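You operate a simulated robot arm through the tools that you are given. There is no shell and no other tool. Be economical: measure what you need, move in short steps, check, and stop when the job is done.

Carry out the task below with a simulated robot arm. There is one attempt and no reset: what you move stays moved.

JOB
Fit insert L in the blue slide and mould one full socket.
Fine: the old insert goes on the bench by the press; use the bare lead on the bench; the mould runs hot, hands off its faces.

The check looks at the end state, three seconds after you hand in, the way a careful person would. Anything else that was tipped, shoved, dropped, spilled or broken makes it a failure.

ROBOT AND FRAMES
A 6-joint arm with a two-finger parallel gripper, fixed in place. Base frame: the origin is at the foot of the arm, x ahead of it, y to its left, z up; the work surface is at about z = 80. Readings come in cm, rad, newtons and seconds.
With the tool pointing down near the work surface it reaches from about 26 to 68 cm from the base axis. Its first joint turns from -1.152 to 1.152 rad. Payload 2.9 kg.
The tool frame sits at the grasp point between the pads (the TCP): z along the fingers, y along the line on which they close. The tips reach 3 cm beyond it. Largest opening 11 cm; finger width 2, thickness 1; the body of the gripper, 4.8 by 11.2 cm, starts 5.5 cm behind the TCP.
Orientation is told as [roll, pitch, yaw] about the base's x, y, z axes, in that order, counted from this pose: with the fingers straight down and closing along the base's y, the tool's x points along the base's -x, its y along +y and its z along -z.

CONTROLS
- The arm moves only by the tool servo_tool. Its arguments are lists of equal length, an entry for each row: "claw": the closure, from 0 (fully open) to 1 (shut); "xyz": the shift along the base's x, y, z in cm, a list of three; "turn": the turn, a rotation vector about the base's x, y, z in rad, a list of three. In form: {"claw": [claw, ...], "xyz": [[tx, ty, tz], ...], "turn": [[rx, ry, rz], ...]}. A call has 1 to 10 rows; each row is the pose to reach, as a shift and turn from the pose commanded when the call began. Each row takes 0.2 s and may step no farther than 5 cm and 0.15 rad from the row before; otherwise, or with a gripper value out of range, the whole call is refused. Where a pose cannot be reached the arm comes as near as it can. A force on the tool above 80 N (or 10 N above the force at the start of the call, whichever is more), or a blocked arm, ends the call early, and 0.2 s more pass. Each finger travels about 10.8 cm/s and halts on what it meets, pressing with about 43 N; the grip force reading is that of the motor and also rises with nothing between the fingers. The clock runs only during rows and for 0.2 s after the last one: add rows that repeat a pose to give the fingers time. The reply holds the time, the measured pose of the TCP, the force on the tool along the base axes, the opening and the grip force, in the units named above and with some noise, with the torque about the TCP (base axes, N m) and any sound that the robot's microphone picked up.
- Cameras (640 x 400 px; columns grow to the right, rows downward): "scene" is fixed at [7.2, 45.07, 136.84]; the picture's right is [-0.66, -0.75, 0.00], its down [-0.55, 0.49, -0.67] and it looks along [0.50, -0.45, -0.74] (base axes); focal length 214 px, centre (320, 200). "wrist" rides on the gripper at [7.2, 1.7, -10.3] in the tool frame; the picture's right is [-0.23, 0.97, 0.00], its down [-0.76, -0.18, -0.62] and it looks along [-0.61, -0.14, 0.78] (tool axes); focal length 222 px, centre (320, 200). There is no depth. A picture from a camera that has moved, and an enlarged one, comes with that camera's place and axes in the base frame and with its lens. The place of the scene camera against the robot may be out by one fixed shift of up to 1.2 cm in any direction.
- get_image(camera): a new picture of that camera. The clock stands still meanwhile.
- enlarge(camera, box): a new picture of the part [left, top, right, bottom] of that camera's present view, enlarged. The clock stands still meanwhile.
- hand_in(): hands the job in; it is judged then, once.

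Go step by step. Nothing tells you positions but the pictures and the camera data: compare them with the known pose of the tool, close in by small moves and look again before you grip or let go. The budget is 120 turns and 68 pictures, counting those below and the enlarged ones. Unless the task says otherwise, let go and move clear before handing in, and close with one line.

The tools are called after "Call:" by a JSON object that holds its "api" and its "payload". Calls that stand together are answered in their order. servo_tool: Moves the arm, as the interface text tells. Its arguments: {"type":"object","properties":{"claw":{"type":"array"},"xyz":{"type":"array"},"turn":{"type":"array"}},"required":["claw","xyz","turn"]} The other tools are called the same way: get_image (camera) takes a picture; enlarge (camera, box) takes an enlarged picture of a part of a camera's view; hand_in () hands the job in.

At the start:

```text
time: 0.0
eef_pos: [45.76, -9.05, 114.5]
ee_rot: [-0.001, -0.003, 0.001]
contact_force: [0.2, -0.1, -0.2]
moment: [0.01, 0.02, -0.05]
grip_width: 11.0
gripper_force: 0.1
```

scene: 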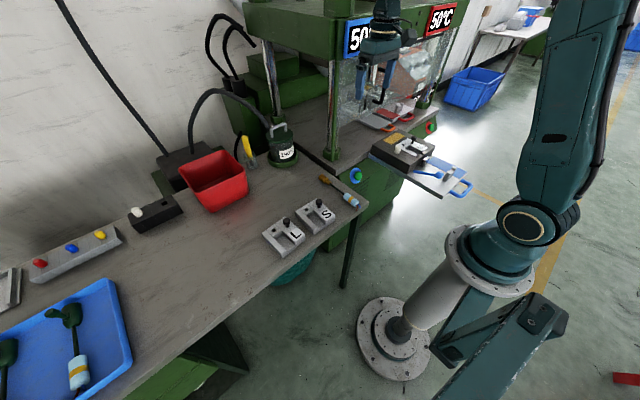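
wrist: 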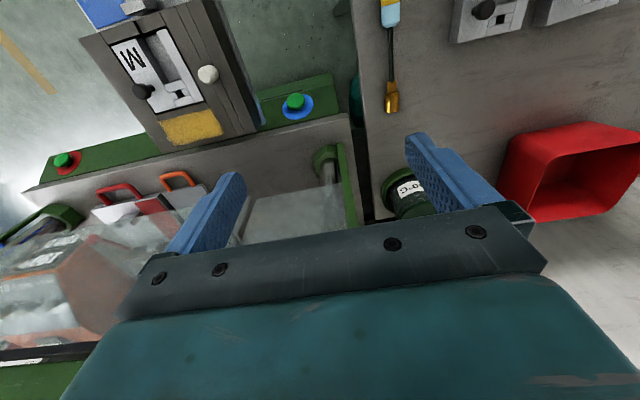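

I see a press with a blue and a red slide, inserts L and S on the bench, a tray with leads, and a slide out holding insert M. I'll look closer first.

Call:
{"api": "enlarge", "payload": {"camera": "scene", "box": [320, 80, 480, 220]}}

Call:
{"api": "enlarge", "payload": {"camera": "scene", "box": [120, 100, 380, 270]}}

Call:
{"api": "enlarge", "payload": {"camera": "scene", "box": [0, 200, 200, 400]}}

Call:
{"api": "enlarge", "payload": {"camera": "wrist", "box": [20, 0, 360, 220]}}

Call:
{"api": "enlarge", "payload": {"camera": "scene", "box": [240, 0, 480, 150]}}

```text
2.86 times, centred on (400, 150) of scene
camera zoom: at [7.2, 45.07, 136.84], right [-0.66, -0.75, 0.0], down [-0.55, 0.49, -0.67], along [0.5, -0.45, -0.74], focal length 613 px, centre (91, 343)
```

zoom: 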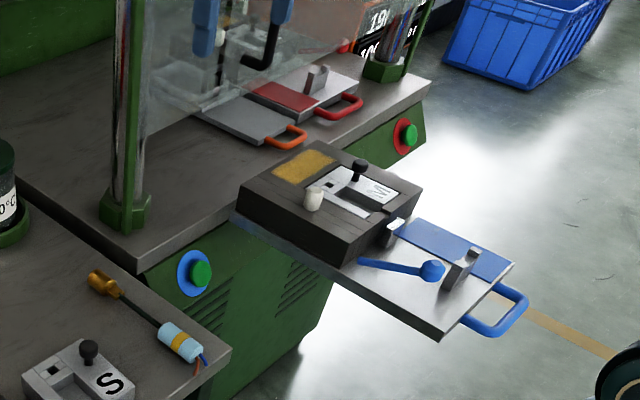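

```text
2.35 times, centred on (250, 185) of scene
camera zoom: at [7.2, 45.07, 136.84], right [-0.66, -0.75, 0.0], down [-0.55, 0.49, -0.67], along [0.5, -0.45, -0.74], focal length 505 px, centre (485, 235)
```

zoom: 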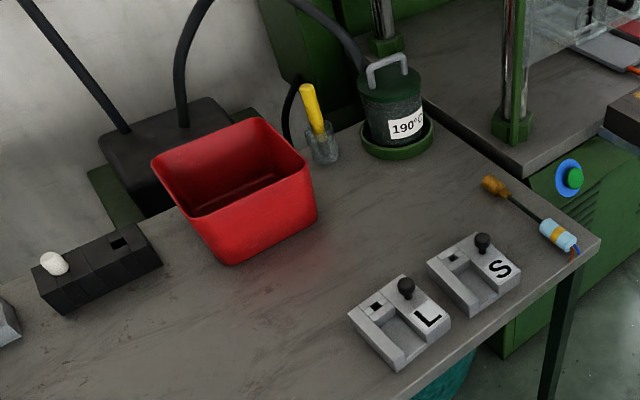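

```text
2.00 times, centred on (100, 300) of scene
camera zoom: at [7.2, 45.07, 136.84], right [-0.66, -0.75, 0.0], down [-0.55, 0.49, -0.67], along [0.5, -0.45, -0.74], focal length 429 px, centre (760, 0)
```

zoom: 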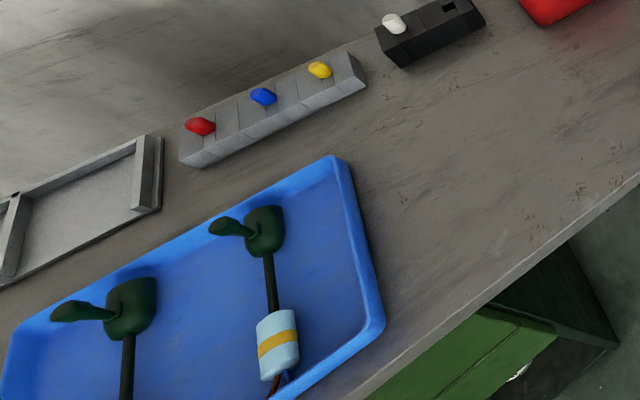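

```text
1.82 times, centred on (190, 110) of wrist
camera zoom: at [38.42, -7.31, 124.9], right [0.23, 0.97, 0.0], down [0.76, -0.18, 0.62], along [0.61, -0.14, -0.78], focal length 404 px, centre (556, 364)
```

zoom: 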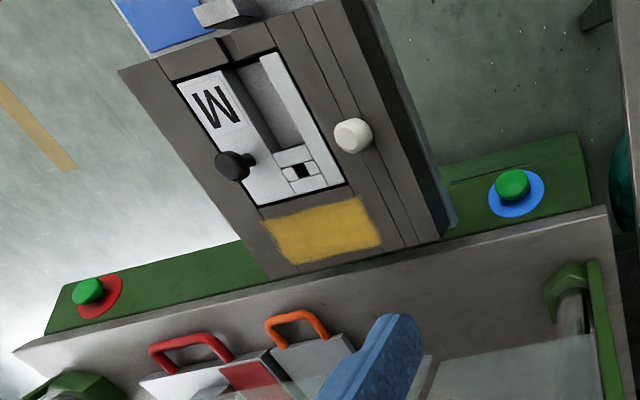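

```text
2.67 times, centred on (360, 75) of scene
camera zoom: at [7.2, 45.07, 136.84], right [-0.66, -0.75, 0.0], down [-0.55, 0.49, -0.67], along [0.5, -0.45, -0.74], focal length 572 px, centre (213, 533)
```

zoom: 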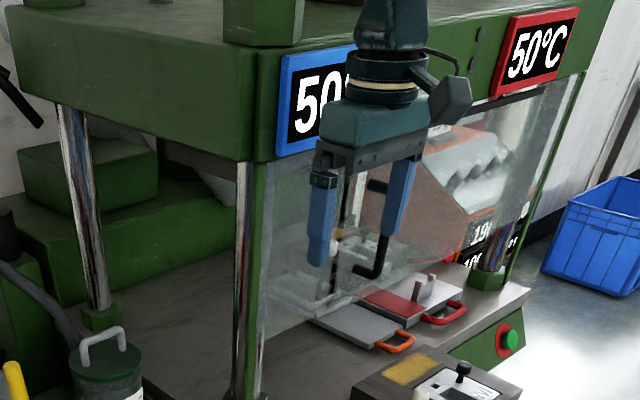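

Things are intricate; I want tighter enlargements of the mould and the bench items before moving.

Call:
{"api": "enlarge", "payload": {"camera": "wrist", "box": [70, 0, 270, 150]}}

Call:
{"api": "enlarge", "payload": {"camera": "scene", "box": [365, 125, 480, 200]}}

Call:
{"api": "enlarge", "payload": {"camera": "scene", "box": [255, 165, 375, 260]}}

Call:
{"api": "enlarge", "payload": {"camera": "wrist", "box": [340, 0, 640, 220]}}

```text
2.67 times, centred on (170, 75) of wrist
camera zoom: at [38.42, -7.31, 124.9], right [0.23, 0.97, 0.0], down [0.76, -0.18, 0.62], along [0.61, -0.14, -0.78], focal length 592 px, centre (720, 533)
```

zoom: 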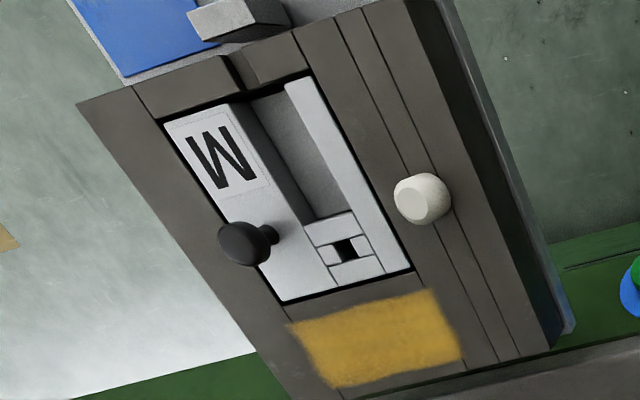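

```text
5.33 times, centred on (422, 162) of scene
camera zoom: at [7.2, 45.07, 136.84], right [-0.66, -0.75, 0.0], down [-0.55, 0.49, -0.67], along [0.5, -0.45, -0.74], focal length 1144 px, centre (-227, 400)
```

zoom: 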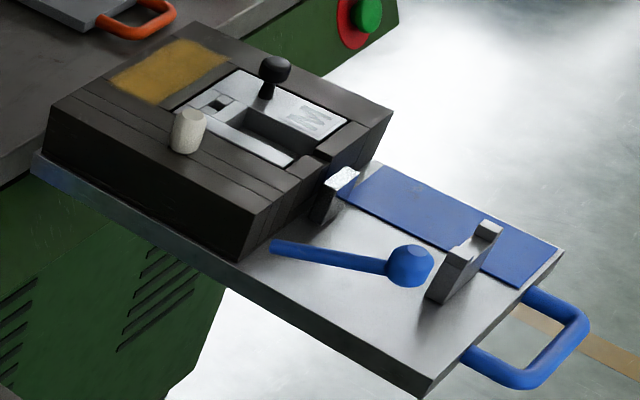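

```text
4.21 times, centred on (315, 212) of scene
camera zoom: at [7.2, 45.07, 136.84], right [-0.66, -0.75, 0.0], down [-0.55, 0.49, -0.67], along [0.5, -0.45, -0.74], focal length 903 px, centre (341, 147)
```

zoom: 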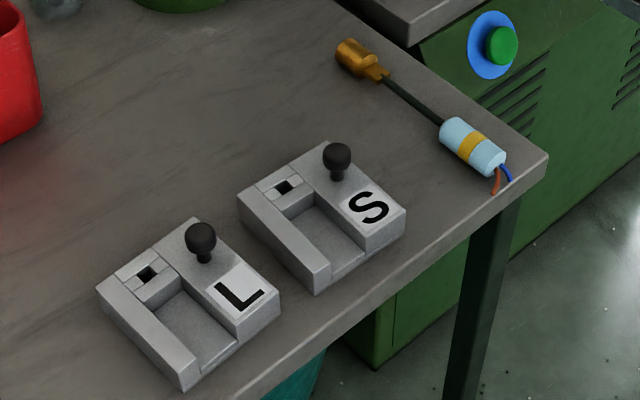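

```text
1.82 times, centred on (490, 110) of wrist
camera zoom: at [38.42, -7.31, 124.9], right [0.23, 0.97, 0.0], down [0.76, -0.18, 0.62], along [0.61, -0.14, -0.78], focal length 404 px, centre (11, 364)
```

zoom: 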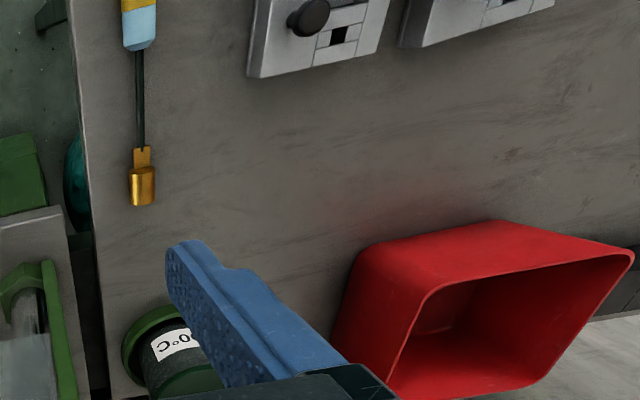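

The lead has a brass terminal, cable and sleeve; the slide has two forks and a blue lever. I'll check the remaining bench items and press interior.

Call:
{"api": "enlarge", "payload": {"camera": "scene", "box": [120, 120, 310, 235]}}

Call:
{"api": "enlarge", "payload": {"camera": "scene", "box": [325, 60, 455, 145]}}

Call:
{"api": "enlarge", "payload": {"camera": "wrist", "box": [0, 130, 240, 290]}}

Call:
{"api": "servo_tool", "payload": {"claw": [0, 0, 0], "xyz": [[-4, -3, 0], [-8, -6, 0], [-10, -9, 0]], "turn": [[0, 0, 0], [0, 0, 0], [0, 0, 0]]}}

```text
3.37 times, centred on (215, 178) of scene
camera zoom: at [7.2, 45.07, 136.84], right [-0.66, -0.75, 0.0], down [-0.55, 0.49, -0.67], along [0.5, -0.45, -0.74], focal length 722 px, centre (674, 276)
```

zoom: 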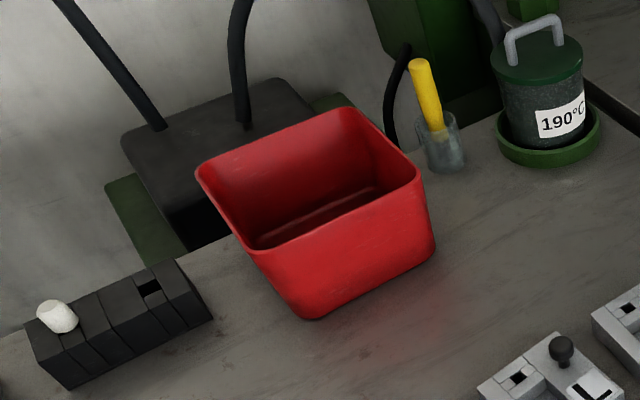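

```text
4.71 times, centred on (390, 102) of scene
camera zoom: at [7.2, 45.07, 136.84], right [-0.66, -0.75, 0.0], down [-0.55, 0.49, -0.67], along [0.5, -0.45, -0.74], focal length 1009 px, centre (-9, 659)
```

zoom: 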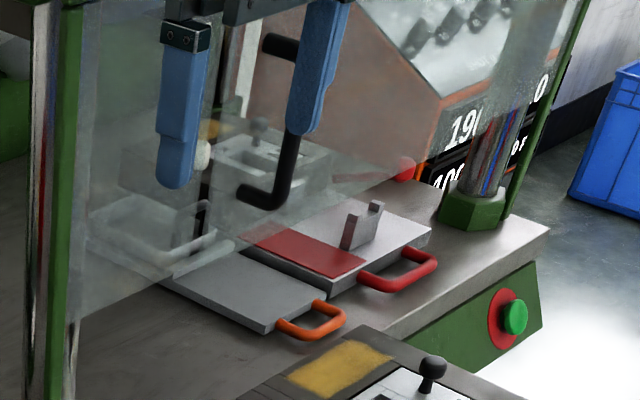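

```text
2.50 times, centred on (120, 210) of wrist
camera zoom: at [38.42, -7.31, 124.9], right [0.23, 0.97, 0.0], down [0.76, -0.18, 0.62], along [0.61, -0.14, -0.78], focal length 555 px, centre (820, 175)
```

zoom: 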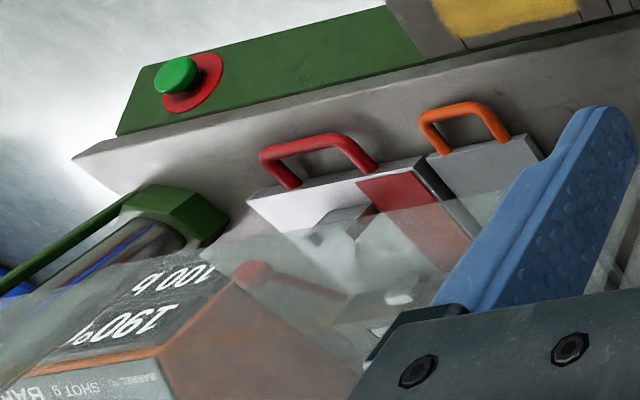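

```text
time: 0.8
eef_pos: [35.58, -18.23, 114.45]
ee_rot: [-0.002, 0.001, 0.001]
contact_force: [-0.5, -0.2, -0.1]
moment: [-0.01, 0.05, -0.01]
grip_width: 10.99
gripper_force: 0.1
```

There is a guard pane and a panel with barrel and shot readings. I'll look at the panel and mould from the new spot.

Call:
{"api": "get_image", "payload": {"camera": "wrist"}}

Call:
{"api": "enlarge", "payload": {"camera": "wrist", "box": [120, 0, 420, 190]}}

Call:
{"api": "enlarge", "payload": {"camera": "scene", "box": [380, 60, 450, 110]}}

```text
53 pictures are left
camera wrist: at [28.23, -16.5, 124.84], right [0.23, 0.97, 0.0], down [0.76, -0.18, 0.62], along [0.61, -0.14, -0.78], focal length 222 px, centre (320, 200)
```

wrist: 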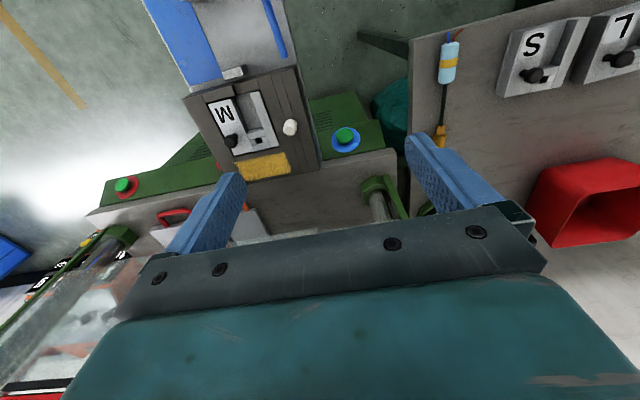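

```text
2.11 times, centred on (270, 95) of wrist
camera zoom: at [28.23, -16.5, 124.84], right [0.23, 0.97, 0.0], down [0.76, -0.18, 0.62], along [0.61, -0.14, -0.78], focal length 468 px, centre (425, 421)
```

zoom: 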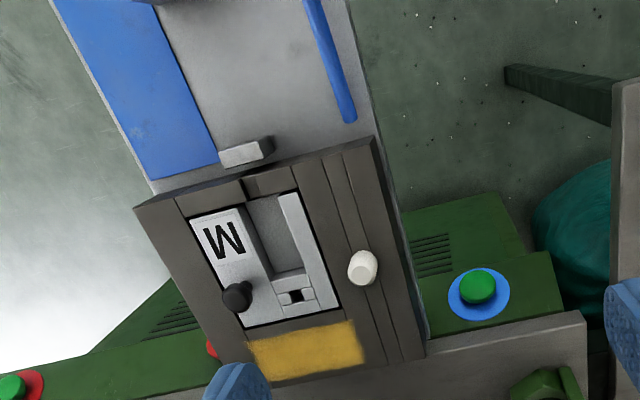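

```text
8.00 times, centred on (415, 85) of scene
camera zoom: at [7.2, 45.08, 136.84], right [-0.66, -0.75, 0.0], down [-0.55, 0.49, -0.67], along [0.5, -0.45, -0.74], focal length 1716 px, centre (-440, 1120)
```

zoom: 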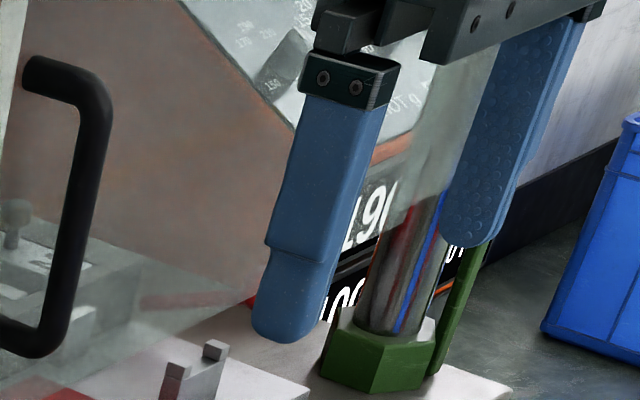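

The arm still hides parts of the press. I'll take a whole scene view now to judge, and an enlargement of the console.

Call:
{"api": "servo_tool", "payload": {"claw": [0, 0, 0, 0], "xyz": [[-1, 4, 0], [-2, 8, 0], [-3, 12, 0], [-3, 16, 0]], "turn": [[0, 0, 0], [0, 0, 0], [0, 0, 0], [0, 0, 0]]}}

Call:
{"api": "enlarge", "payload": {"camera": "scene", "box": [330, 0, 480, 140]}}

Call:
{"api": "enlarge", "payload": {"camera": "scene", "box": [380, 35, 460, 105]}}

```text
time: 1.8
eef_pos: [32.66, -1.84, 114.48]
ee_rot: [0.001, 0.0, -0.002]
contact_force: [-0.3, -0.2, -0.1]
moment: [0.0, 0.01, -0.02]
grip_width: 10.99
gripper_force: 0.0
```

```text
2.86 times, centred on (405, 70) of scene
camera zoom: at [7.2, 45.07, 136.84], right [-0.66, -0.75, 0.0], down [-0.55, 0.49, -0.67], along [0.5, -0.45, -0.74], focal length 613 px, centre (77, 571)
```

zoom: 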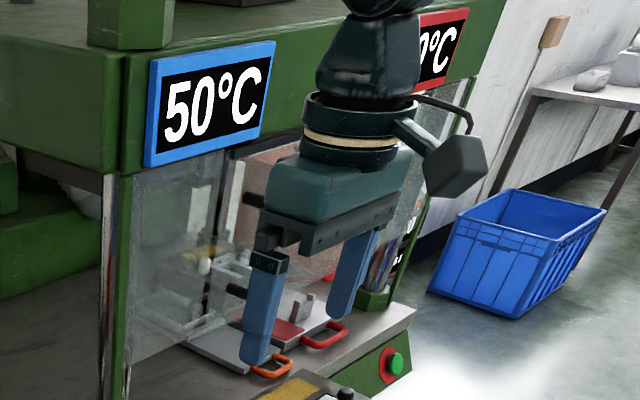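

```text
5.71 times, centred on (420, 70) of scene
camera zoom: at [7.2, 45.07, 136.84], right [-0.66, -0.75, 0.0], down [-0.55, 0.49, -0.67], along [0.5, -0.45, -0.74], focal length 1226 px, centre (-251, 943)
```

zoom: 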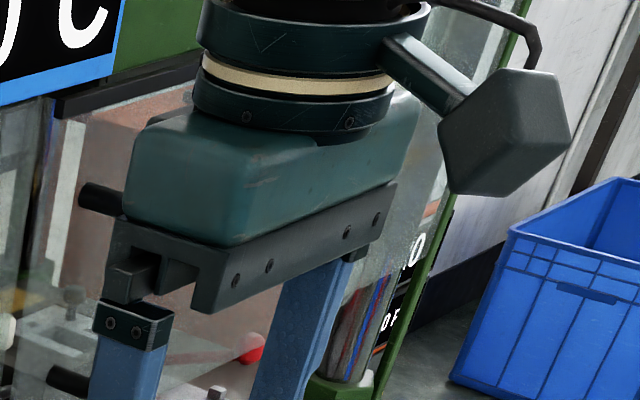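

The arm blocks the view; I'll move over toward the L insert, which is my next place of work anyway, and look at both.

Call:
{"api": "servo_tool", "payload": {"claw": [0, 0, 0, 0, 0, 0, 0], "xyz": [[0, 4, -2], [0, 8, -4], [1, 12, -6], [2, 16, -8], [3, 20, -10], [4, 24, -12], [5, 28, -12]], "turn": [[0, 0, 0], [0, 0, 0], [0, 0, 0], [0, 0, 0], [0, 0, 0], [0, 0, 0], [0, 0, 0]]}}

Call:
{"api": "get_image", "payload": {"camera": "scene"}}

Call:
{"api": "enlarge", "payload": {"camera": "scene", "box": [380, 35, 460, 105]}}

Call:
{"api": "get_image", "payload": {"camera": "wrist"}}

```text
time: 3.4
eef_pos: [37.66, 25.95, 102.55]
ee_rot: [-0.001, -0.001, 0.0]
contact_force: [-0.9, -0.1, 0.6]
moment: [0.01, 0.0, -0.01]
grip_width: 10.99
gripper_force: 0.2
```

```text
48 pictures are left
```

scene: 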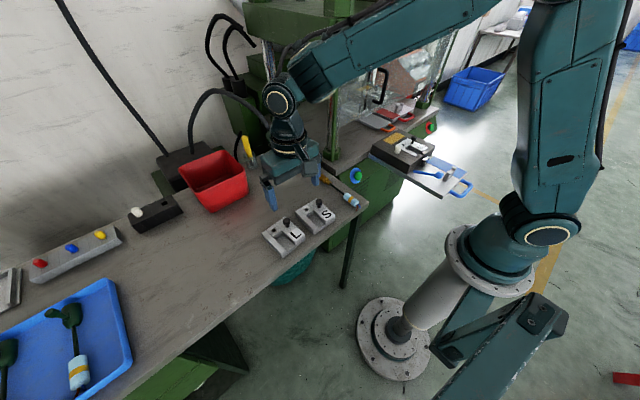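

```text
5.71 times, centred on (420, 70) of scene
camera zoom: at [7.2, 45.07, 136.84], right [-0.66, -0.75, 0.0], down [-0.55, 0.49, -0.67], along [0.5, -0.45, -0.74], focal length 1226 px, centre (-251, 943)
```

zoom: 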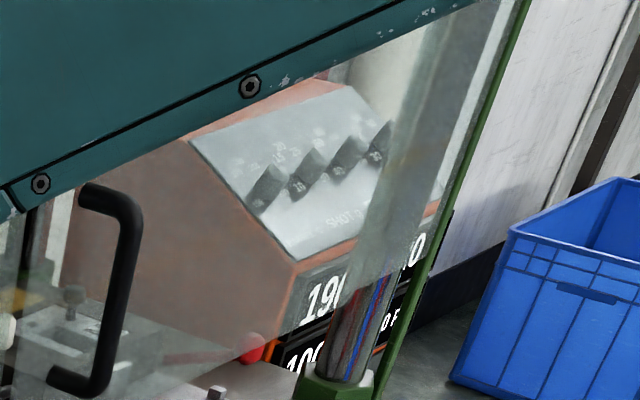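

```text
46 pictures are left
camera wrist: at [30.42, 27.58, 112.91], right [0.23, 0.97, 0.0], down [0.76, -0.18, 0.62], along [0.61, -0.14, -0.78], focal length 222 px, centre (320, 200)
```

wrist: 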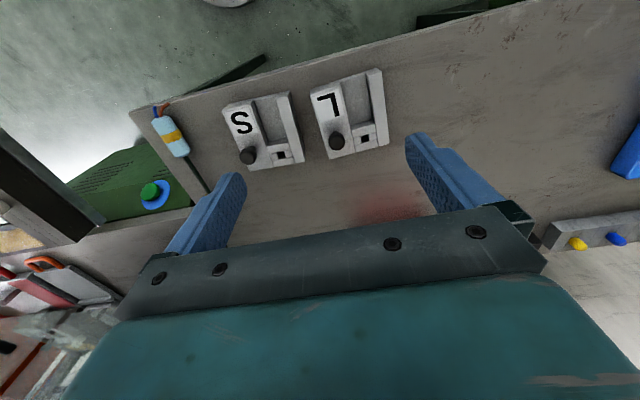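

L and S lie on the bench in the same orientation as M sits in the mould. M's knob is near (40, -34.6), with its top around z 90; I'll go above it and look.

Call:
{"api": "servo_tool", "payload": {"claw": [0, 0, 0, 0, 0, 0, 0, 0, 0, 0], "xyz": [[0, -4, 3], [0, -8, 4], [0, -13, 4], [0, -18, 4], [0, -23, 4], [0, -28, 4], [0, -33, 4], [0, -38, 4], [0, -43, 4], [0, -48, 4]], "turn": [[0, 0, 0], [0, 0, 0], [0, 0, 0], [0, 0, 0], [0, 0, 0], [0, 0, 0], [0, 0, 0], [0, 0, 0], [0, 0, 0], [0, 0, 0]]}}

Call:
{"api": "servo_tool", "payload": {"claw": [0, 0, 0, 0], "xyz": [[0, -4, 0], [0, -8, 0], [1, -12, -2], [2, -12.5, -4]], "turn": [[0, 0, 0], [0, 0, 0], [0, 0, 0], [0, 0, 0]]}}

Call:
{"api": "get_image", "payload": {"camera": "wrist"}}

Call:
{"api": "enlarge", "payload": {"camera": "scene", "box": [365, 110, 485, 200]}}

```text
time: 5.6
eef_pos: [38.1, -21.87, 106.48]
ee_rot: [0.0, 0.0, 0.002]
contact_force: [0.7, 0.8, -0.2]
moment: [-0.01, -0.02, -0.01]
grip_width: 11.0
gripper_force: 0.1
```

```text
time: 6.6
eef_pos: [39.8, -34.41, 102.67]
ee_rot: [0.001, 0.001, -0.002]
contact_force: [0.2, 0.1, 0.2]
moment: [0.01, -0.01, -0.02]
grip_width: 10.98
gripper_force: 0.0
```

```text
45 pictures are left
camera wrist: at [32.4, -32.68, 112.89], right [0.23, 0.97, 0.0], down [0.76, -0.18, 0.62], along [0.61, -0.14, -0.78], focal length 222 px, centre (320, 200)
```

wrist: 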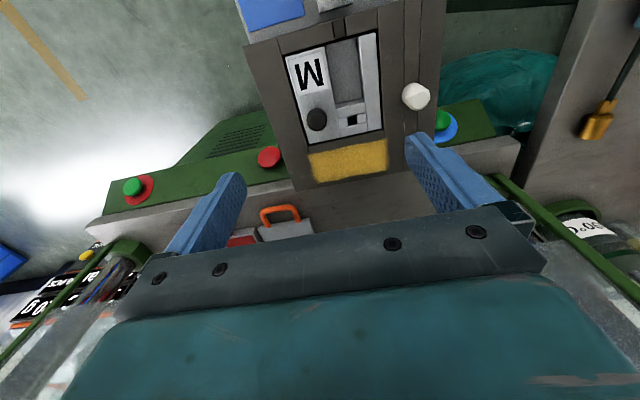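

```text
4.44 times, centred on (425, 155) of scene
camera zoom: at [7.2, 45.07, 136.84], right [-0.66, -0.75, 0.0], down [-0.55, 0.49, -0.67], along [0.5, -0.45, -0.74], focal length 953 px, centre (-147, 400)
```

zoom: 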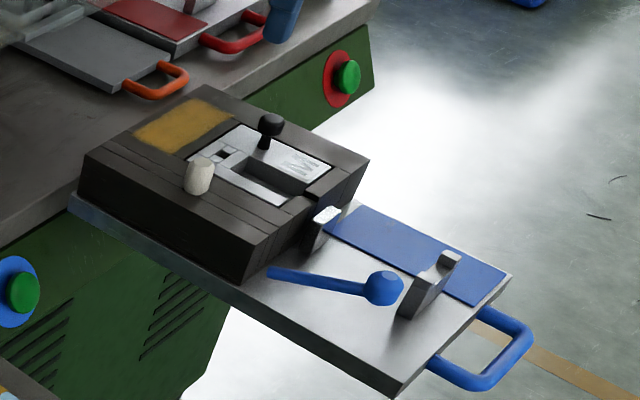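

Knob centre is about (39.9, -34.65, 89.5) and the mould face z ≈ 87.2. I'll descend with fingers half closed, tips staying 1 cm above the face, and check.

Call:
{"api": "servo_tool", "payload": {"claw": [0.4, 0.4, 0.4, 0.4], "xyz": [[0.1, -0.2, -4], [0.1, -0.2, -8], [0.1, -0.2, -11.3], [0.1, -0.2, -11.3]], "turn": [[0, 0, 0], [0, 0, 0], [0, 0, 0], [0, 0, 0]]}}

Call:
{"api": "get_image", "payload": {"camera": "wrist"}}

Call:
{"api": "enlarge", "payload": {"camera": "scene", "box": [365, 110, 445, 170]}}

```text
time: 7.6
eef_pos: [40.04, -34.63, 90.99]
ee_rot: [0.0, 0.0, 0.002]
contact_force: [0.5, -0.9, 0.4]
moment: [0.02, 0.04, -0.01]
grip_width: 6.6
gripper_force: 0.0
```

```text
43 pictures are left
camera wrist: at [32.69, -32.86, 101.4], right [0.23, 0.97, 0.0], down [0.76, -0.18, 0.62], along [0.61, -0.14, -0.78], focal length 222 px, centre (320, 200)
```

wrist: 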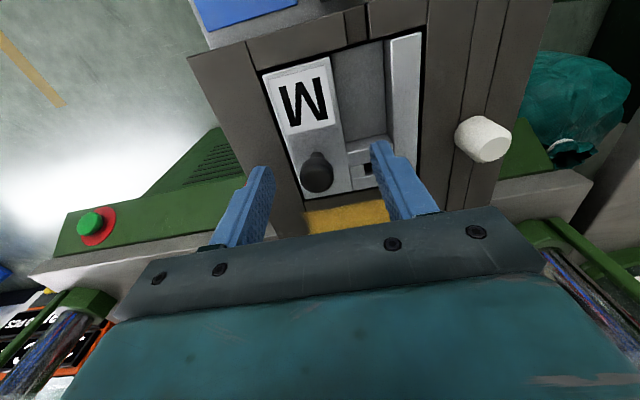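

```text
6.67 times, centred on (405, 140) of scene
camera zoom: at [7.2, 45.07, 136.84], right [-0.66, -0.75, 0.0], down [-0.55, 0.49, -0.67], along [0.5, -0.45, -0.74], focal length 1430 px, centre (-247, 600)
```

zoom: 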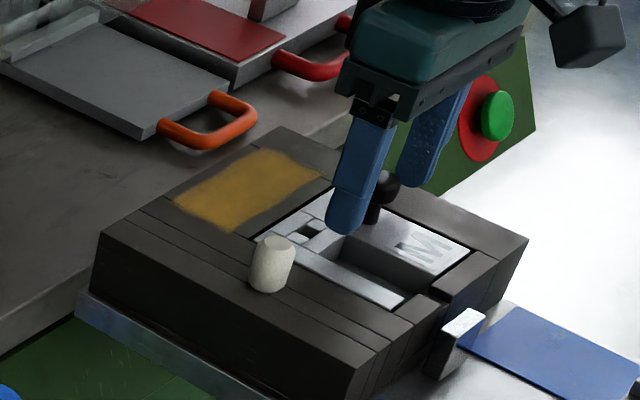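

The knob is centred between the fingers. Closing on it now and lifting a little.

Call:
{"api": "servo_tool", "payload": {"claw": [0.7, 1, 1, 1, 1], "xyz": [[0.1, -0.1, 0.1], [0.1, -0.1, 0.1], [0.1, -0.1, 0.1], [0.1, -0.1, 0.1], [0.1, -0.1, 0.1]], "turn": [[0, 0, 0], [0, 0, 0], [0, 0, 0], [0, 0, 0], [0, 0, 0]]}}

Call:
{"api": "servo_tool", "payload": {"claw": [1, 1, 1, 1], "xyz": [[0, 0, 0.5], [0, 0, 1], [0, 0, 1.5], [0, 0, 2]], "turn": [[0, 0, 0], [0, 0, 0], [0, 0, 0], [0, 0, 0]]}}

Call:
{"api": "get_image", "payload": {"camera": "wrist"}}

```text
time: 8.8
eef_pos: [40.02, -34.7, 91.09]
ee_rot: [0.001, 0.0, 0.001]
contact_force: [-0.1, -1.1, -0.1]
moment: [-0.06, -0.16, -0.06]
grip_width: 2.1
gripper_force: 43.0
```

```text
time: 9.8
eef_pos: [39.89, -34.74, 93.1]
ee_rot: [0.001, -0.001, 0.001]
contact_force: [-1.1, -0.2, -6.3]
moment: [-0.13, -0.03, -0.01]
grip_width: 2.11
gripper_force: 42.9
```

```text
41 pictures are left
camera wrist: at [32.67, -33.02, 103.61], right [0.23, 0.97, 0.0], down [0.76, -0.18, 0.62], along [0.61, -0.14, -0.78], focal length 222 px, centre (320, 200)
```

wrist: 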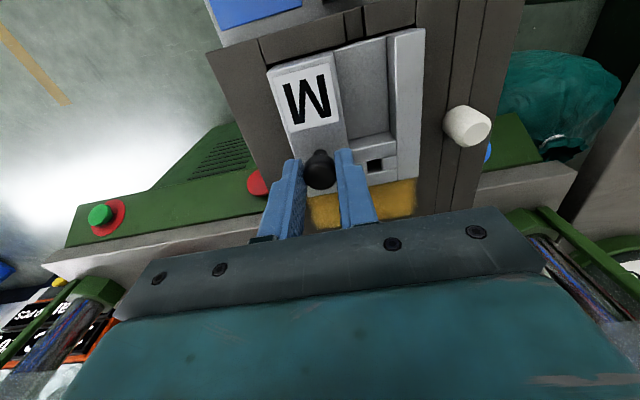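

M came up level with the knob held at the tips. I'll raise it and carry it to the free bench area around (56, 16), behind S, near the press.

Call:
{"api": "servo_tool", "payload": {"claw": [1, 1, 1, 1, 1, 1, 1, 1, 1, 1], "xyz": [[0, 0, 4], [0, 0, 8], [0, 2, 11], [0, 6, 12], [0, 11, 12], [0, 16, 12], [0, 21, 12], [0, 26, 12], [0, 31, 12], [0, 36, 12]], "turn": [[0, 0, 0], [0, 0, 0], [0, 0, 0], [0, 0, 0], [0, 0, 0], [0, 0, 0], [0, 0, 0], [0, 0, 0], [0, 0, 0], [0, 0, 0]]}}

Call:
{"api": "servo_tool", "payload": {"claw": [1, 1, 1, 1, 1, 1, 1, 1, 1], "xyz": [[0, 4, 0], [0, 9, 0], [2, 13, 0], [6, 15, 0], [11, 15, 0], [15.5, 15, 0], [16, 15, -4], [16, 15, -8], [16, 15, -11]], "turn": [[0, 0, 0], [0, 0, 0], [0, 0, 0], [0, 0, 0], [0, 0, 0], [0, 0, 0], [0, 0, 0], [0, 0, 0], [0, 0, 0]]}}

Call:
{"api": "get_image", "payload": {"camera": "wrist"}}

Call:
{"api": "enlarge", "payload": {"camera": "scene", "box": [220, 110, 380, 260]}}

```text
time: 12.0
eef_pos: [40.02, 1.76, 105.31]
ee_rot: [0.001, 0.0, -0.001]
contact_force: [1.0, 0.4, -6.2]
moment: [-0.13, -0.05, -0.03]
grip_width: 2.1
gripper_force: 43.4
```

```text
time: 14.0
eef_pos: [55.9, 16.21, 93.96]
ee_rot: [0.0, -0.001, 0.0]
contact_force: [-0.4, -0.5, -6.4]
moment: [-0.16, -0.02, 0.01]
grip_width: 2.09
gripper_force: 43.0
```

```text
40 pictures are left
camera wrist: at [48.64, 17.81, 104.43], right [0.23, 0.97, 0.0], down [0.76, -0.18, 0.62], along [0.61, -0.14, -0.78], focal length 222 px, centre (320, 200)
```

wrist: 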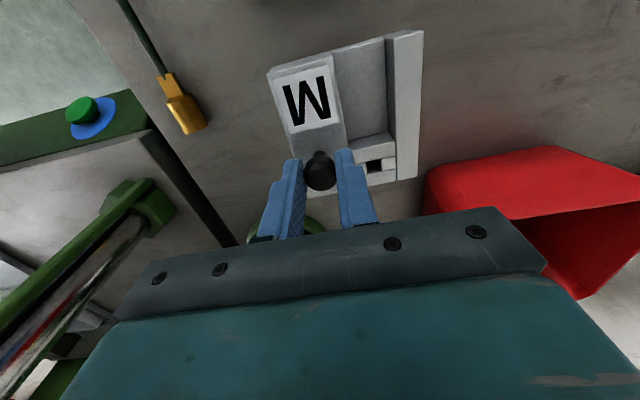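

```text
2.67 times, centred on (300, 185) of scene
camera zoom: at [7.21, 45.08, 136.84], right [-0.66, -0.75, 0.0], down [-0.55, 0.49, -0.67], along [0.5, -0.45, -0.74], focal length 572 px, centre (373, 240)
```

zoom: 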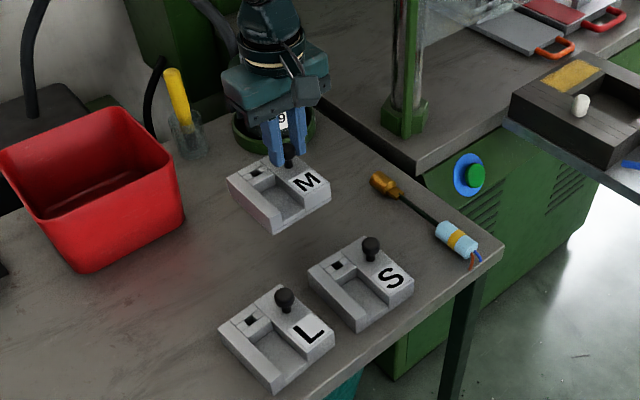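

Clear spot below. Lowering M gently until contact.

Call:
{"api": "servo_tool", "payload": {"claw": [1, 1, 1, 1, 1, 1, 1, 1], "xyz": [[0, 0, -2], [0, 0, -4], [0, 0, -5], [0, 0, -5.5], [0, 0, -6], [0, 0, -6.5], [0, 0, -7], [0, 0, -7.3]], "turn": [[0, 0, 0], [0, 0, 0], [0, 0, 0], [0, 0, 0], [0, 0, 0], [0, 0, 0], [0, 0, 0], [0, 0, 0]]}}

```text
time: 15.8
eef_pos: [56.16, 16.12, 87.32]
ee_rot: [-0.001, -0.002, 0.0]
contact_force: [-2.8, -3.7, 19.1]
moment: [-0.12, 1.08, -0.01]
grip_width: 2.11
gripper_force: 42.6
```

M is on the bench (contact at TCP z ≈ 87.4). Releasing and rising.

Call:
{"api": "servo_tool", "payload": {"claw": [1, 0.6, 0.6, 0.6, 0.6, 0.6, 0.6], "xyz": [[0, 0, 0.2], [0, 0, 0.2], [0, 0, 0.2], [0, 0, 2], [0, 0, 6], [0, 0, 10], [0, 0, 12]], "turn": [[0, 0, 0], [0, 0, 0], [0, 0, 0], [0, 0, 0], [0, 0, 0], [0, 0, 0], [0, 0, 0]]}}

Call:
{"api": "servo_tool", "payload": {"claw": [0.4, 0.4, 0.4, 0.4, 0.4], "xyz": [[-4, 2, 0], [-8, 5, 0], [-12, 8, 0], [-13.8, 11, 0], [-13.8, 11, -2]], "turn": [[0, 0, 0], [0, 0, 0], [0, 0, 0], [0, 0, 0], [0, 0, 0]]}}

Call:
{"api": "get_image", "payload": {"camera": "wrist"}}

```text
time: 17.4
eef_pos: [55.9, 15.95, 99.2]
ee_rot: [0.0, 0.0, 0.0]
contact_force: [-0.9, -0.3, -0.2]
moment: [0.01, 0.0, -0.01]
grip_width: 4.38
gripper_force: 0.1
```

```text
time: 18.6
eef_pos: [41.64, 27.34, 96.81]
ee_rot: [0.0, 0.0, 0.0]
contact_force: [-0.1, -0.5, 0.5]
moment: [-0.01, 0.02, -0.05]
grip_width: 6.6
gripper_force: 0.0
```

```text
38 pictures are left
camera wrist: at [34.42, 28.86, 107.25], right [0.23, 0.97, 0.0], down [0.76, -0.18, 0.62], along [0.61, -0.14, -0.78], focal length 222 px, centre (320, 200)
```

wrist: 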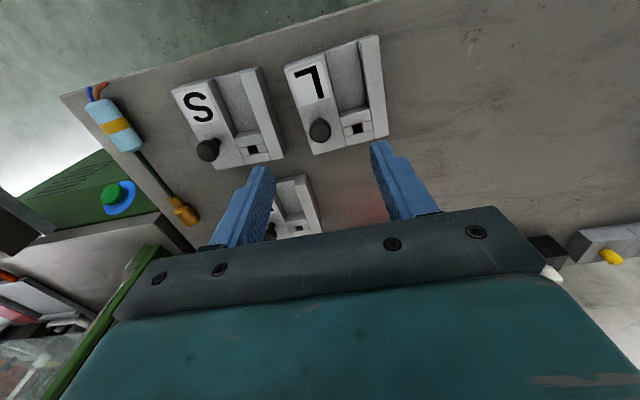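

L's knob is at about (42.5, 27.0). I'll go down to the same relative height (TCP z ≈ 87.45) and grip.

Call:
{"api": "servo_tool", "payload": {"claw": [0.4, 0.4, 0.4, 0.7, 1, 1, 1], "xyz": [[0.8, -0.3, -4], [0.8, -0.3, -8], [0.8, -0.3, -9.4], [0.8, -0.3, -9.4], [0.8, -0.3, -9.4], [0.8, -0.3, -9.4], [0.8, -0.3, -9.4]], "turn": [[0, 0, 0], [0, 0, 0], [0, 0, 0], [0, 0, 0], [0, 0, 0], [0, 0, 0], [0, 0, 0]]}}

Call:
{"api": "servo_tool", "payload": {"claw": [1, 1, 1, 1], "xyz": [[0, 0, 0.5], [0, 0, 1], [0, 0, 5], [0, 0, 9]], "turn": [[0, 0, 0], [0, 0, 0], [0, 0, 0], [0, 0, 0]]}}

Call:
{"api": "get_image", "payload": {"camera": "wrist"}}

```text
time: 20.2
eef_pos: [42.89, 26.87, 87.74]
ee_rot: [0.002, 0.0, 0.0]
contact_force: [0.3, 1.3, -0.3]
moment: [0.0, -0.2, -0.07]
grip_width: 2.07
gripper_force: 43.1
```

```text
time: 21.2
eef_pos: [42.83, 26.96, 97.01]
ee_rot: [-0.001, 0.003, -0.001]
contact_force: [-0.4, 0.0, -5.2]
moment: [-0.11, -0.06, 0.04]
grip_width: 2.11
gripper_force: 42.9
```

```text
37 pictures are left
camera wrist: at [35.59, 28.69, 107.4], right [0.23, 0.97, 0.0], down [0.76, -0.18, 0.62], along [0.61, -0.14, -0.78], focal length 222 px, centre (320, 200)
```

wrist: 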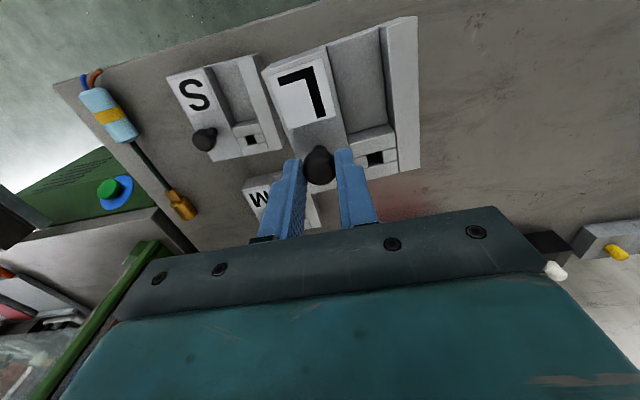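

L is held with a yaw of about +0.055 rad relative to how M was held, and its knob sits ~0.25 cm nearer in x. I'll carry it over the mould, turning by -0.055.

Call:
{"api": "servo_tool", "payload": {"claw": [1, 1, 1, 1, 1, 1, 1, 1, 1, 1], "xyz": [[0, 0, 4], [0, -3, 8], [0, -8, 8], [0, -13, 8], [0, -18, 8], [-1, -23, 8], [-2, -27.8, 8], [-2.5, -32.7, 8], [-2.5, -37.6, 8], [-2.5, -42.5, 8]], "turn": [[0, 0, 0], [0, 0, 0], [0, 0, 0], [0, 0, 0], [0, 0, 0], [0, 0, 0], [0, 0, -0.02], [0, 0, -0.055], [0, 0, -0.055], [0, 0, -0.055]]}}

Call:
{"api": "servo_tool", "payload": {"claw": [1, 1, 1, 1, 1, 1, 1], "xyz": [[0, -4.5, 0], [0, -9, 0], [0, -14, 0], [0, -19.1, 0], [0, -19.1, -4], [0, -19.1, -8], [0, -19.1, -8]], "turn": [[0, 0, 0], [0, 0, 0], [0, 0, 0], [0, 0, 0], [0, 0, 0], [0, 0, 0], [0, 0, 0]]}}

Call:
{"api": "get_image", "payload": {"camera": "wrist"}}

Call:
{"api": "enlarge", "payload": {"camera": "scene", "box": [365, 110, 445, 170]}}

```text
refused: row 6 steps farther than a row can; nothing moved
```

```text
refused: row 4 steps farther than a row can; nothing moved
```

```text
36 pictures are left
camera wrist: at [35.59, 28.69, 107.4], right [0.23, 0.97, 0.0], down [0.76, -0.18, 0.62], along [0.61, -0.14, -0.78], focal length 222 px, centre (320, 200)
```

wrist: 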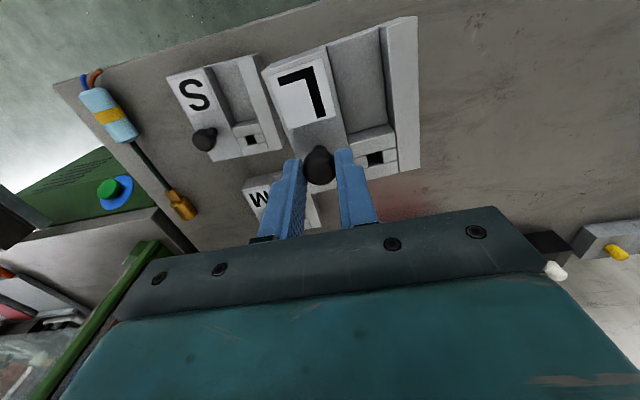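

```text
6.67 times, centred on (405, 140) of scene
camera zoom: at [7.21, 45.08, 136.84], right [-0.66, -0.75, 0.0], down [-0.55, 0.49, -0.67], along [0.5, -0.45, -0.74], focal length 1430 px, centre (-247, 600)
```

zoom: 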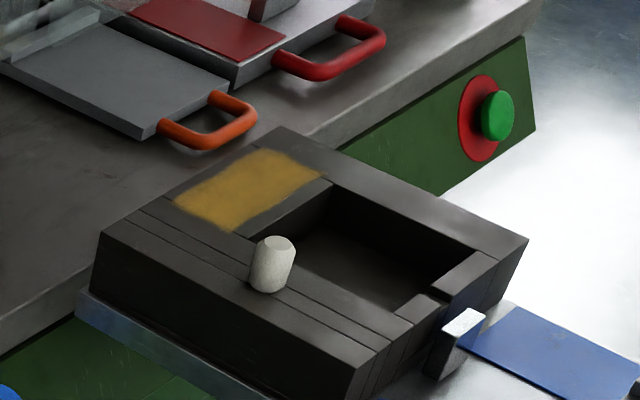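

Steps were a touch too long and nothing moved; the empty pocket looks clean. Repeating with shorter steps.

Call:
{"api": "servo_tool", "payload": {"claw": [1, 1, 1, 1, 1, 1, 1, 1, 1, 1], "xyz": [[0, 0, 4], [0, -2.5, 8], [0, -7.2, 8], [0, -12, 8], [0, -16.8, 8], [-1, -21.4, 8], [-2, -26, 8], [-2.5, -30.7, 8], [-2.5, -35.5, 8], [-2.5, -40.3, 8]], "turn": [[0, 0, 0], [0, 0, 0], [0, 0, 0], [0, 0, 0], [0, 0, 0], [0, 0, 0], [0, 0, -0.02], [0, 0, -0.055], [0, 0, -0.055], [0, 0, -0.055]]}}

Call:
{"api": "servo_tool", "payload": {"claw": [1, 1, 1, 1, 1, 1, 1, 1], "xyz": [[0, -4.5, 0], [0, -9, 0], [0, -13.5, 0], [0, -18, 0], [0, -21.3, -1], [0, -21.3, -5], [0, -21.3, -8], [0, -21.3, -8]], "turn": [[0, 0, 0], [0, 0, 0], [0, 0, 0], [0, 0, 0], [0, 0, 0], [0, 0, 0], [0, 0, 0], [0, 0, 0]]}}

Call:
{"api": "get_image", "payload": {"camera": "wrist"}}

Call:
{"api": "enlarge", "payload": {"camera": "scene", "box": [365, 110, 445, 170]}}

```text
time: 23.4
eef_pos: [40.32, -13.29, 104.82]
ee_rot: [0.0, -0.001, -0.053]
contact_force: [0.7, 0.6, -6.5]
moment: [-0.11, -0.04, -0.01]
grip_width: 2.1
gripper_force: 43.4
```

```text
time: 25.2
eef_pos: [40.43, -34.87, 96.6]
ee_rot: [0.001, -0.001, -0.055]
contact_force: [0.5, -0.8, -6.3]
moment: [-0.15, -0.04, -0.02]
grip_width: 2.09
gripper_force: 42.7
```

```text
34 pictures are left
camera wrist: at [33.21, -32.74, 107.09], right [0.28, 0.96, 0.0], down [0.75, -0.22, 0.62], along [0.6, -0.17, -0.78], focal length 222 px, centre (320, 200)
```

wrist: 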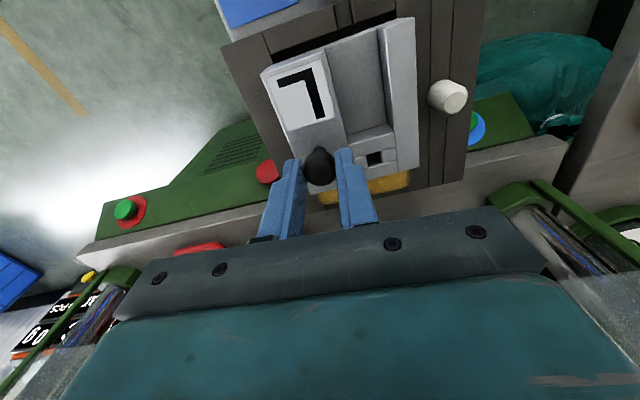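

```text
6.67 times, centred on (405, 140) of scene
camera zoom: at [7.21, 45.07, 136.84], right [-0.66, -0.75, 0.0], down [-0.55, 0.49, -0.67], along [0.5, -0.45, -0.74], focal length 1430 px, centre (-247, 600)
```

zoom: 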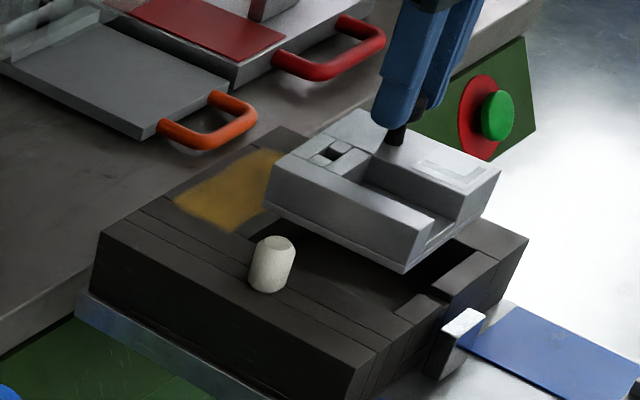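

L is above the pocket. I'll enlarge the wrist view to compare insert and pocket edge directions.

Call:
{"api": "enlarge", "payload": {"camera": "wrist", "box": [210, 0, 490, 190]}}

```text
2.11 times, centred on (350, 95) of wrist
camera zoom: at [33.21, -32.74, 107.09], right [0.28, 0.96, 0.0], down [0.75, -0.22, 0.62], along [0.6, -0.17, -0.78], focal length 468 px, centre (257, 421)
```

zoom: 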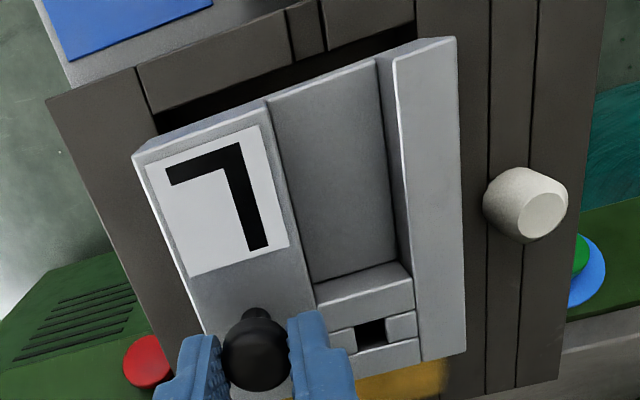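

Insert and pocket are parallel within ~0.01 rad; only ~0.17 cm of y correction is needed. Lowering in short steps watching the force.

Call:
{"api": "servo_tool", "payload": {"claw": [1, 1, 1, 1, 1], "xyz": [[-0.08, 0.17, -0.8], [-0.08, 0.17, -1.6], [-0.08, 0.17, -2.2], [-0.08, 0.17, -2.5], [-0.08, 0.17, -2.8]], "turn": [[0, 0, 0], [0, 0, 0], [0, 0, 0], [0, 0, 0], [0, 0, 0]]}}

```text
time: 26.4
eef_pos: [40.4, -34.68, 93.76]
ee_rot: [0.001, 0.002, -0.056]
contact_force: [-2.3, -0.4, -4.7]
moment: [-0.15, 0.07, -0.01]
grip_width: 2.1
gripper_force: 42.9
```

It is entering the pocket with hardly any force. Continuing down.

Call:
{"api": "servo_tool", "payload": {"claw": [1, 1, 1, 1], "xyz": [[-0.05, 0, -0.5], [-0.05, 0, -1.0], [-0.05, 0, -1.5], [-0.05, 0, -1.8]], "turn": [[0, 0, 0], [0, 0, 0], [0, 0, 0], [0, 0, 0]]}}

Call:
{"api": "servo_tool", "payload": {"claw": [1, 1, 1], "xyz": [[0, 0, -0.3], [0, 0, -0.6], [0, 0, -0.7]], "turn": [[0, 0, 0], [0, 0, 0], [0, 0, 0]]}}

```text
time: 27.4
eef_pos: [40.22, -34.58, 91.82]
ee_rot: [0.0, 0.001, -0.057]
contact_force: [-0.1, 0.0, -5.7]
moment: [-0.12, -0.07, 0.0]
grip_width: 2.08
gripper_force: 43.0
```

```text
time: 28.2
eef_pos: [40.34, -34.63, 91.56]
ee_rot: [-0.004, -0.003, -0.058]
contact_force: [-2.2, -8.7, 12.9]
moment: [-0.16, 0.92, 0.02]
grip_width: 2.11
gripper_force: 43.0
```

Contact upward of 13 N at z 91.56, about where the floor should be. Checking flushness.

Call:
{"api": "enlarge", "payload": {"camera": "scene", "box": [365, 110, 445, 170]}}

Call:
{"api": "enlarge", "payload": {"camera": "wrist", "box": [210, 0, 490, 200]}}

```text
6.67 times, centred on (405, 140) of scene
camera zoom: at [7.18, 45.07, 136.84], right [-0.66, -0.75, 0.0], down [-0.55, 0.49, -0.67], along [0.5, -0.45, -0.74], focal length 1430 px, centre (-247, 600)
```

zoom: 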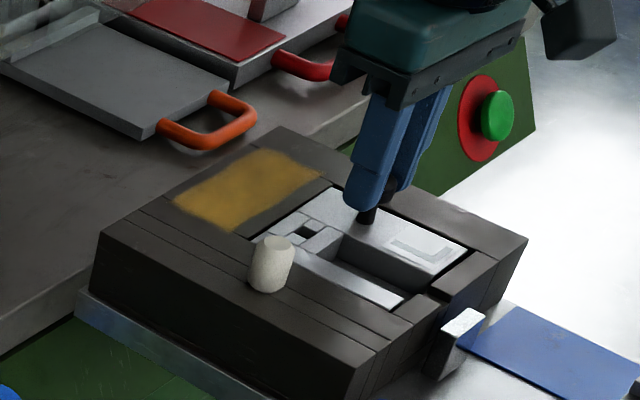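

```text
2.00 times, centred on (350, 100) of wrist
camera zoom: at [33.09, -32.52, 101.78], right [0.28, 0.96, 0.0], down [0.75, -0.22, 0.63], along [0.6, -0.18, -0.78], focal length 444 px, centre (260, 400)
```

zoom: 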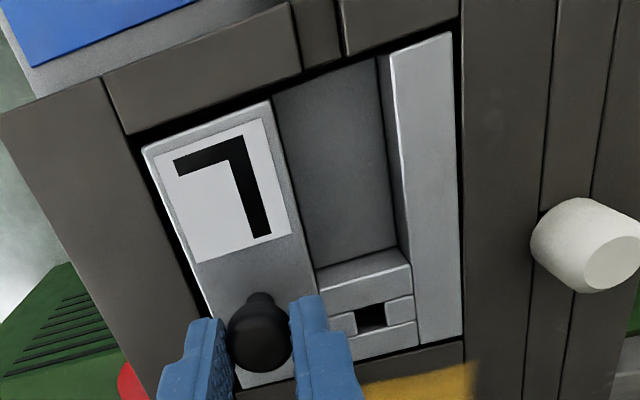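

L is seated flush in the pocket. Releasing, rising, and moving to look at the outer part of the slide.

Call:
{"api": "servo_tool", "payload": {"claw": [1, 0.6, 0.6, 0.6, 0.6, 0.6], "xyz": [[0, 0, 0.4], [0, 0, 0.4], [0, 0, 0.4], [0, 0, 2], [0, 0, 6], [-2, 1, 9]], "turn": [[0, 0, 0], [0, 0, 0], [0, 0, 0], [0, 0, 0], [0, 0, 0], [0, 0, 0.055]]}}

Call:
{"api": "servo_tool", "payload": {"claw": [0.6, 0.6, 0.6, 0.6], "xyz": [[-4, 0, 2], [-8, 0, 4], [-11, 0, 5], [-11, 0, 5]], "turn": [[0, 0, 0], [0, 0, 0], [0, 0, 0], [0, 0, 0]]}}

Call:
{"api": "get_image", "payload": {"camera": "wrist"}}

Call:
{"api": "enlarge", "payload": {"camera": "scene", "box": [385, 135, 480, 205]}}

```text
time: 29.6
eef_pos: [38.28, -33.22, 100.18]
ee_rot: [0.0, -0.001, -0.001]
contact_force: [-0.1, -0.5, -0.1]
moment: [0.0, 0.01, 0.01]
grip_width: 4.39
gripper_force: 0.1
```

```text
time: 30.6
eef_pos: [27.26, -33.51, 104.94]
ee_rot: [-0.001, 0.0, -0.001]
contact_force: [-0.4, -0.3, 0.4]
moment: [-0.03, -0.04, -0.02]
grip_width: 4.38
gripper_force: 0.0
```

```text
29 pictures are left
camera wrist: at [19.93, -31.77, 115.38], right [0.23, 0.97, 0.0], down [0.76, -0.18, 0.62], along [0.61, -0.14, -0.78], focal length 222 px, centre (320, 200)
```

wrist: 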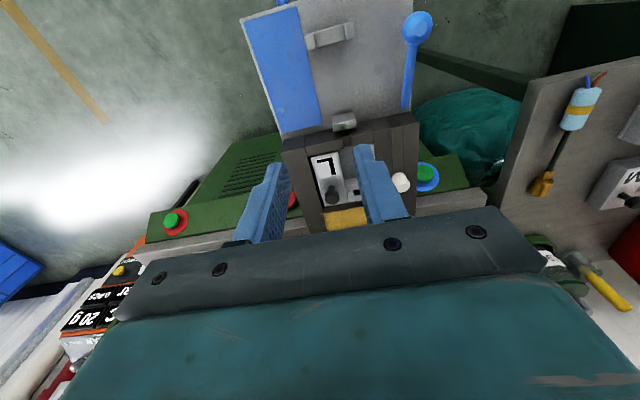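

```text
5.71 times, centred on (432, 170) of scene
camera zoom: at [7.2, 45.07, 136.84], right [-0.66, -0.75, 0.0], down [-0.55, 0.49, -0.67], along [0.5, -0.45, -0.74], focal length 1226 px, centre (-323, 371)
```

zoom: 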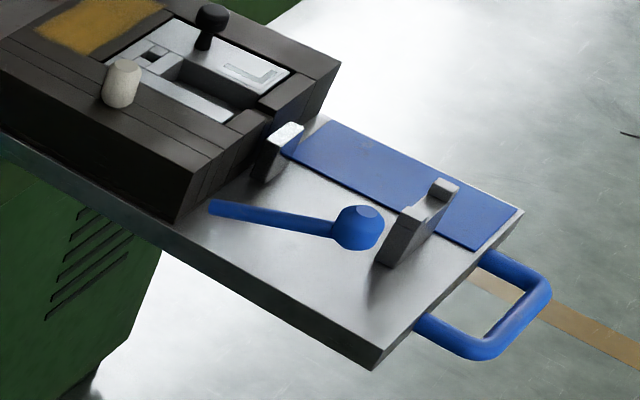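

I now see both cable brackets in line with the trench (y ≈ -31), at x ≈ 30.7 and 21.3. One enlargement to see how the lead should lie.

Call:
{"api": "enlarge", "payload": {"camera": "wrist", "box": [240, 0, 440, 140]}}

Call:
{"api": "servo_tool", "payload": {"claw": [0.4, 0.4, 0.4, 0.4, 0.4, 0.4, 0.4, 0.4, 0.4, 0.4], "xyz": [[1, 4, 0], [2, 8, 0], [3, 12, 0], [4, 16, 0], [5, 20, 0], [6, 24, 0], [7, 28, 0], [7, 32, 0], [7, 36, -3], [7, 36.3, -6]], "turn": [[0, 0, 0], [0, 0, 0], [0, 0, 0], [0, 0, 0], [0, 0, 0], [0, 0, 0], [0, 0, 0], [0, 0, 0], [0, 0, 0], [0, 0, 0]]}}

Call:
{"api": "get_image", "payload": {"camera": "wrist"}}

```text
2.86 times, centred on (340, 70) of wrist
camera zoom: at [19.93, -31.77, 115.38], right [0.23, 0.97, 0.0], down [0.76, -0.18, 0.62], along [0.61, -0.14, -0.78], focal length 635 px, centre (263, 571)
```

zoom: 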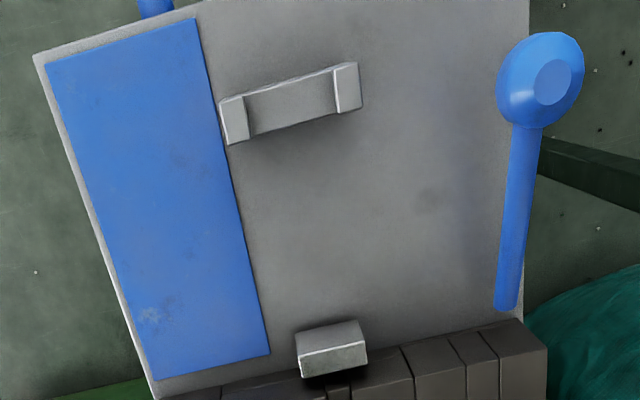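

```text
time: 32.8
eef_pos: [34.33, 2.82, 99.04]
ee_rot: [0.001, 0.0, 0.0]
contact_force: [-0.4, -0.5, -0.6]
moment: [-0.02, -0.01, -0.02]
grip_width: 6.6
gripper_force: 0.1
```

```text
26 pictures are left
camera wrist: at [27.06, 4.63, 109.41], right [0.23, 0.97, 0.0], down [0.76, -0.18, 0.62], along [0.61, -0.14, -0.78], focal length 222 px, centre (320, 200)
```

wrist: 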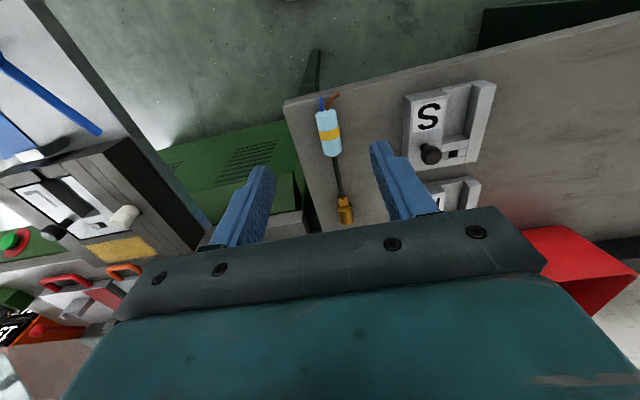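

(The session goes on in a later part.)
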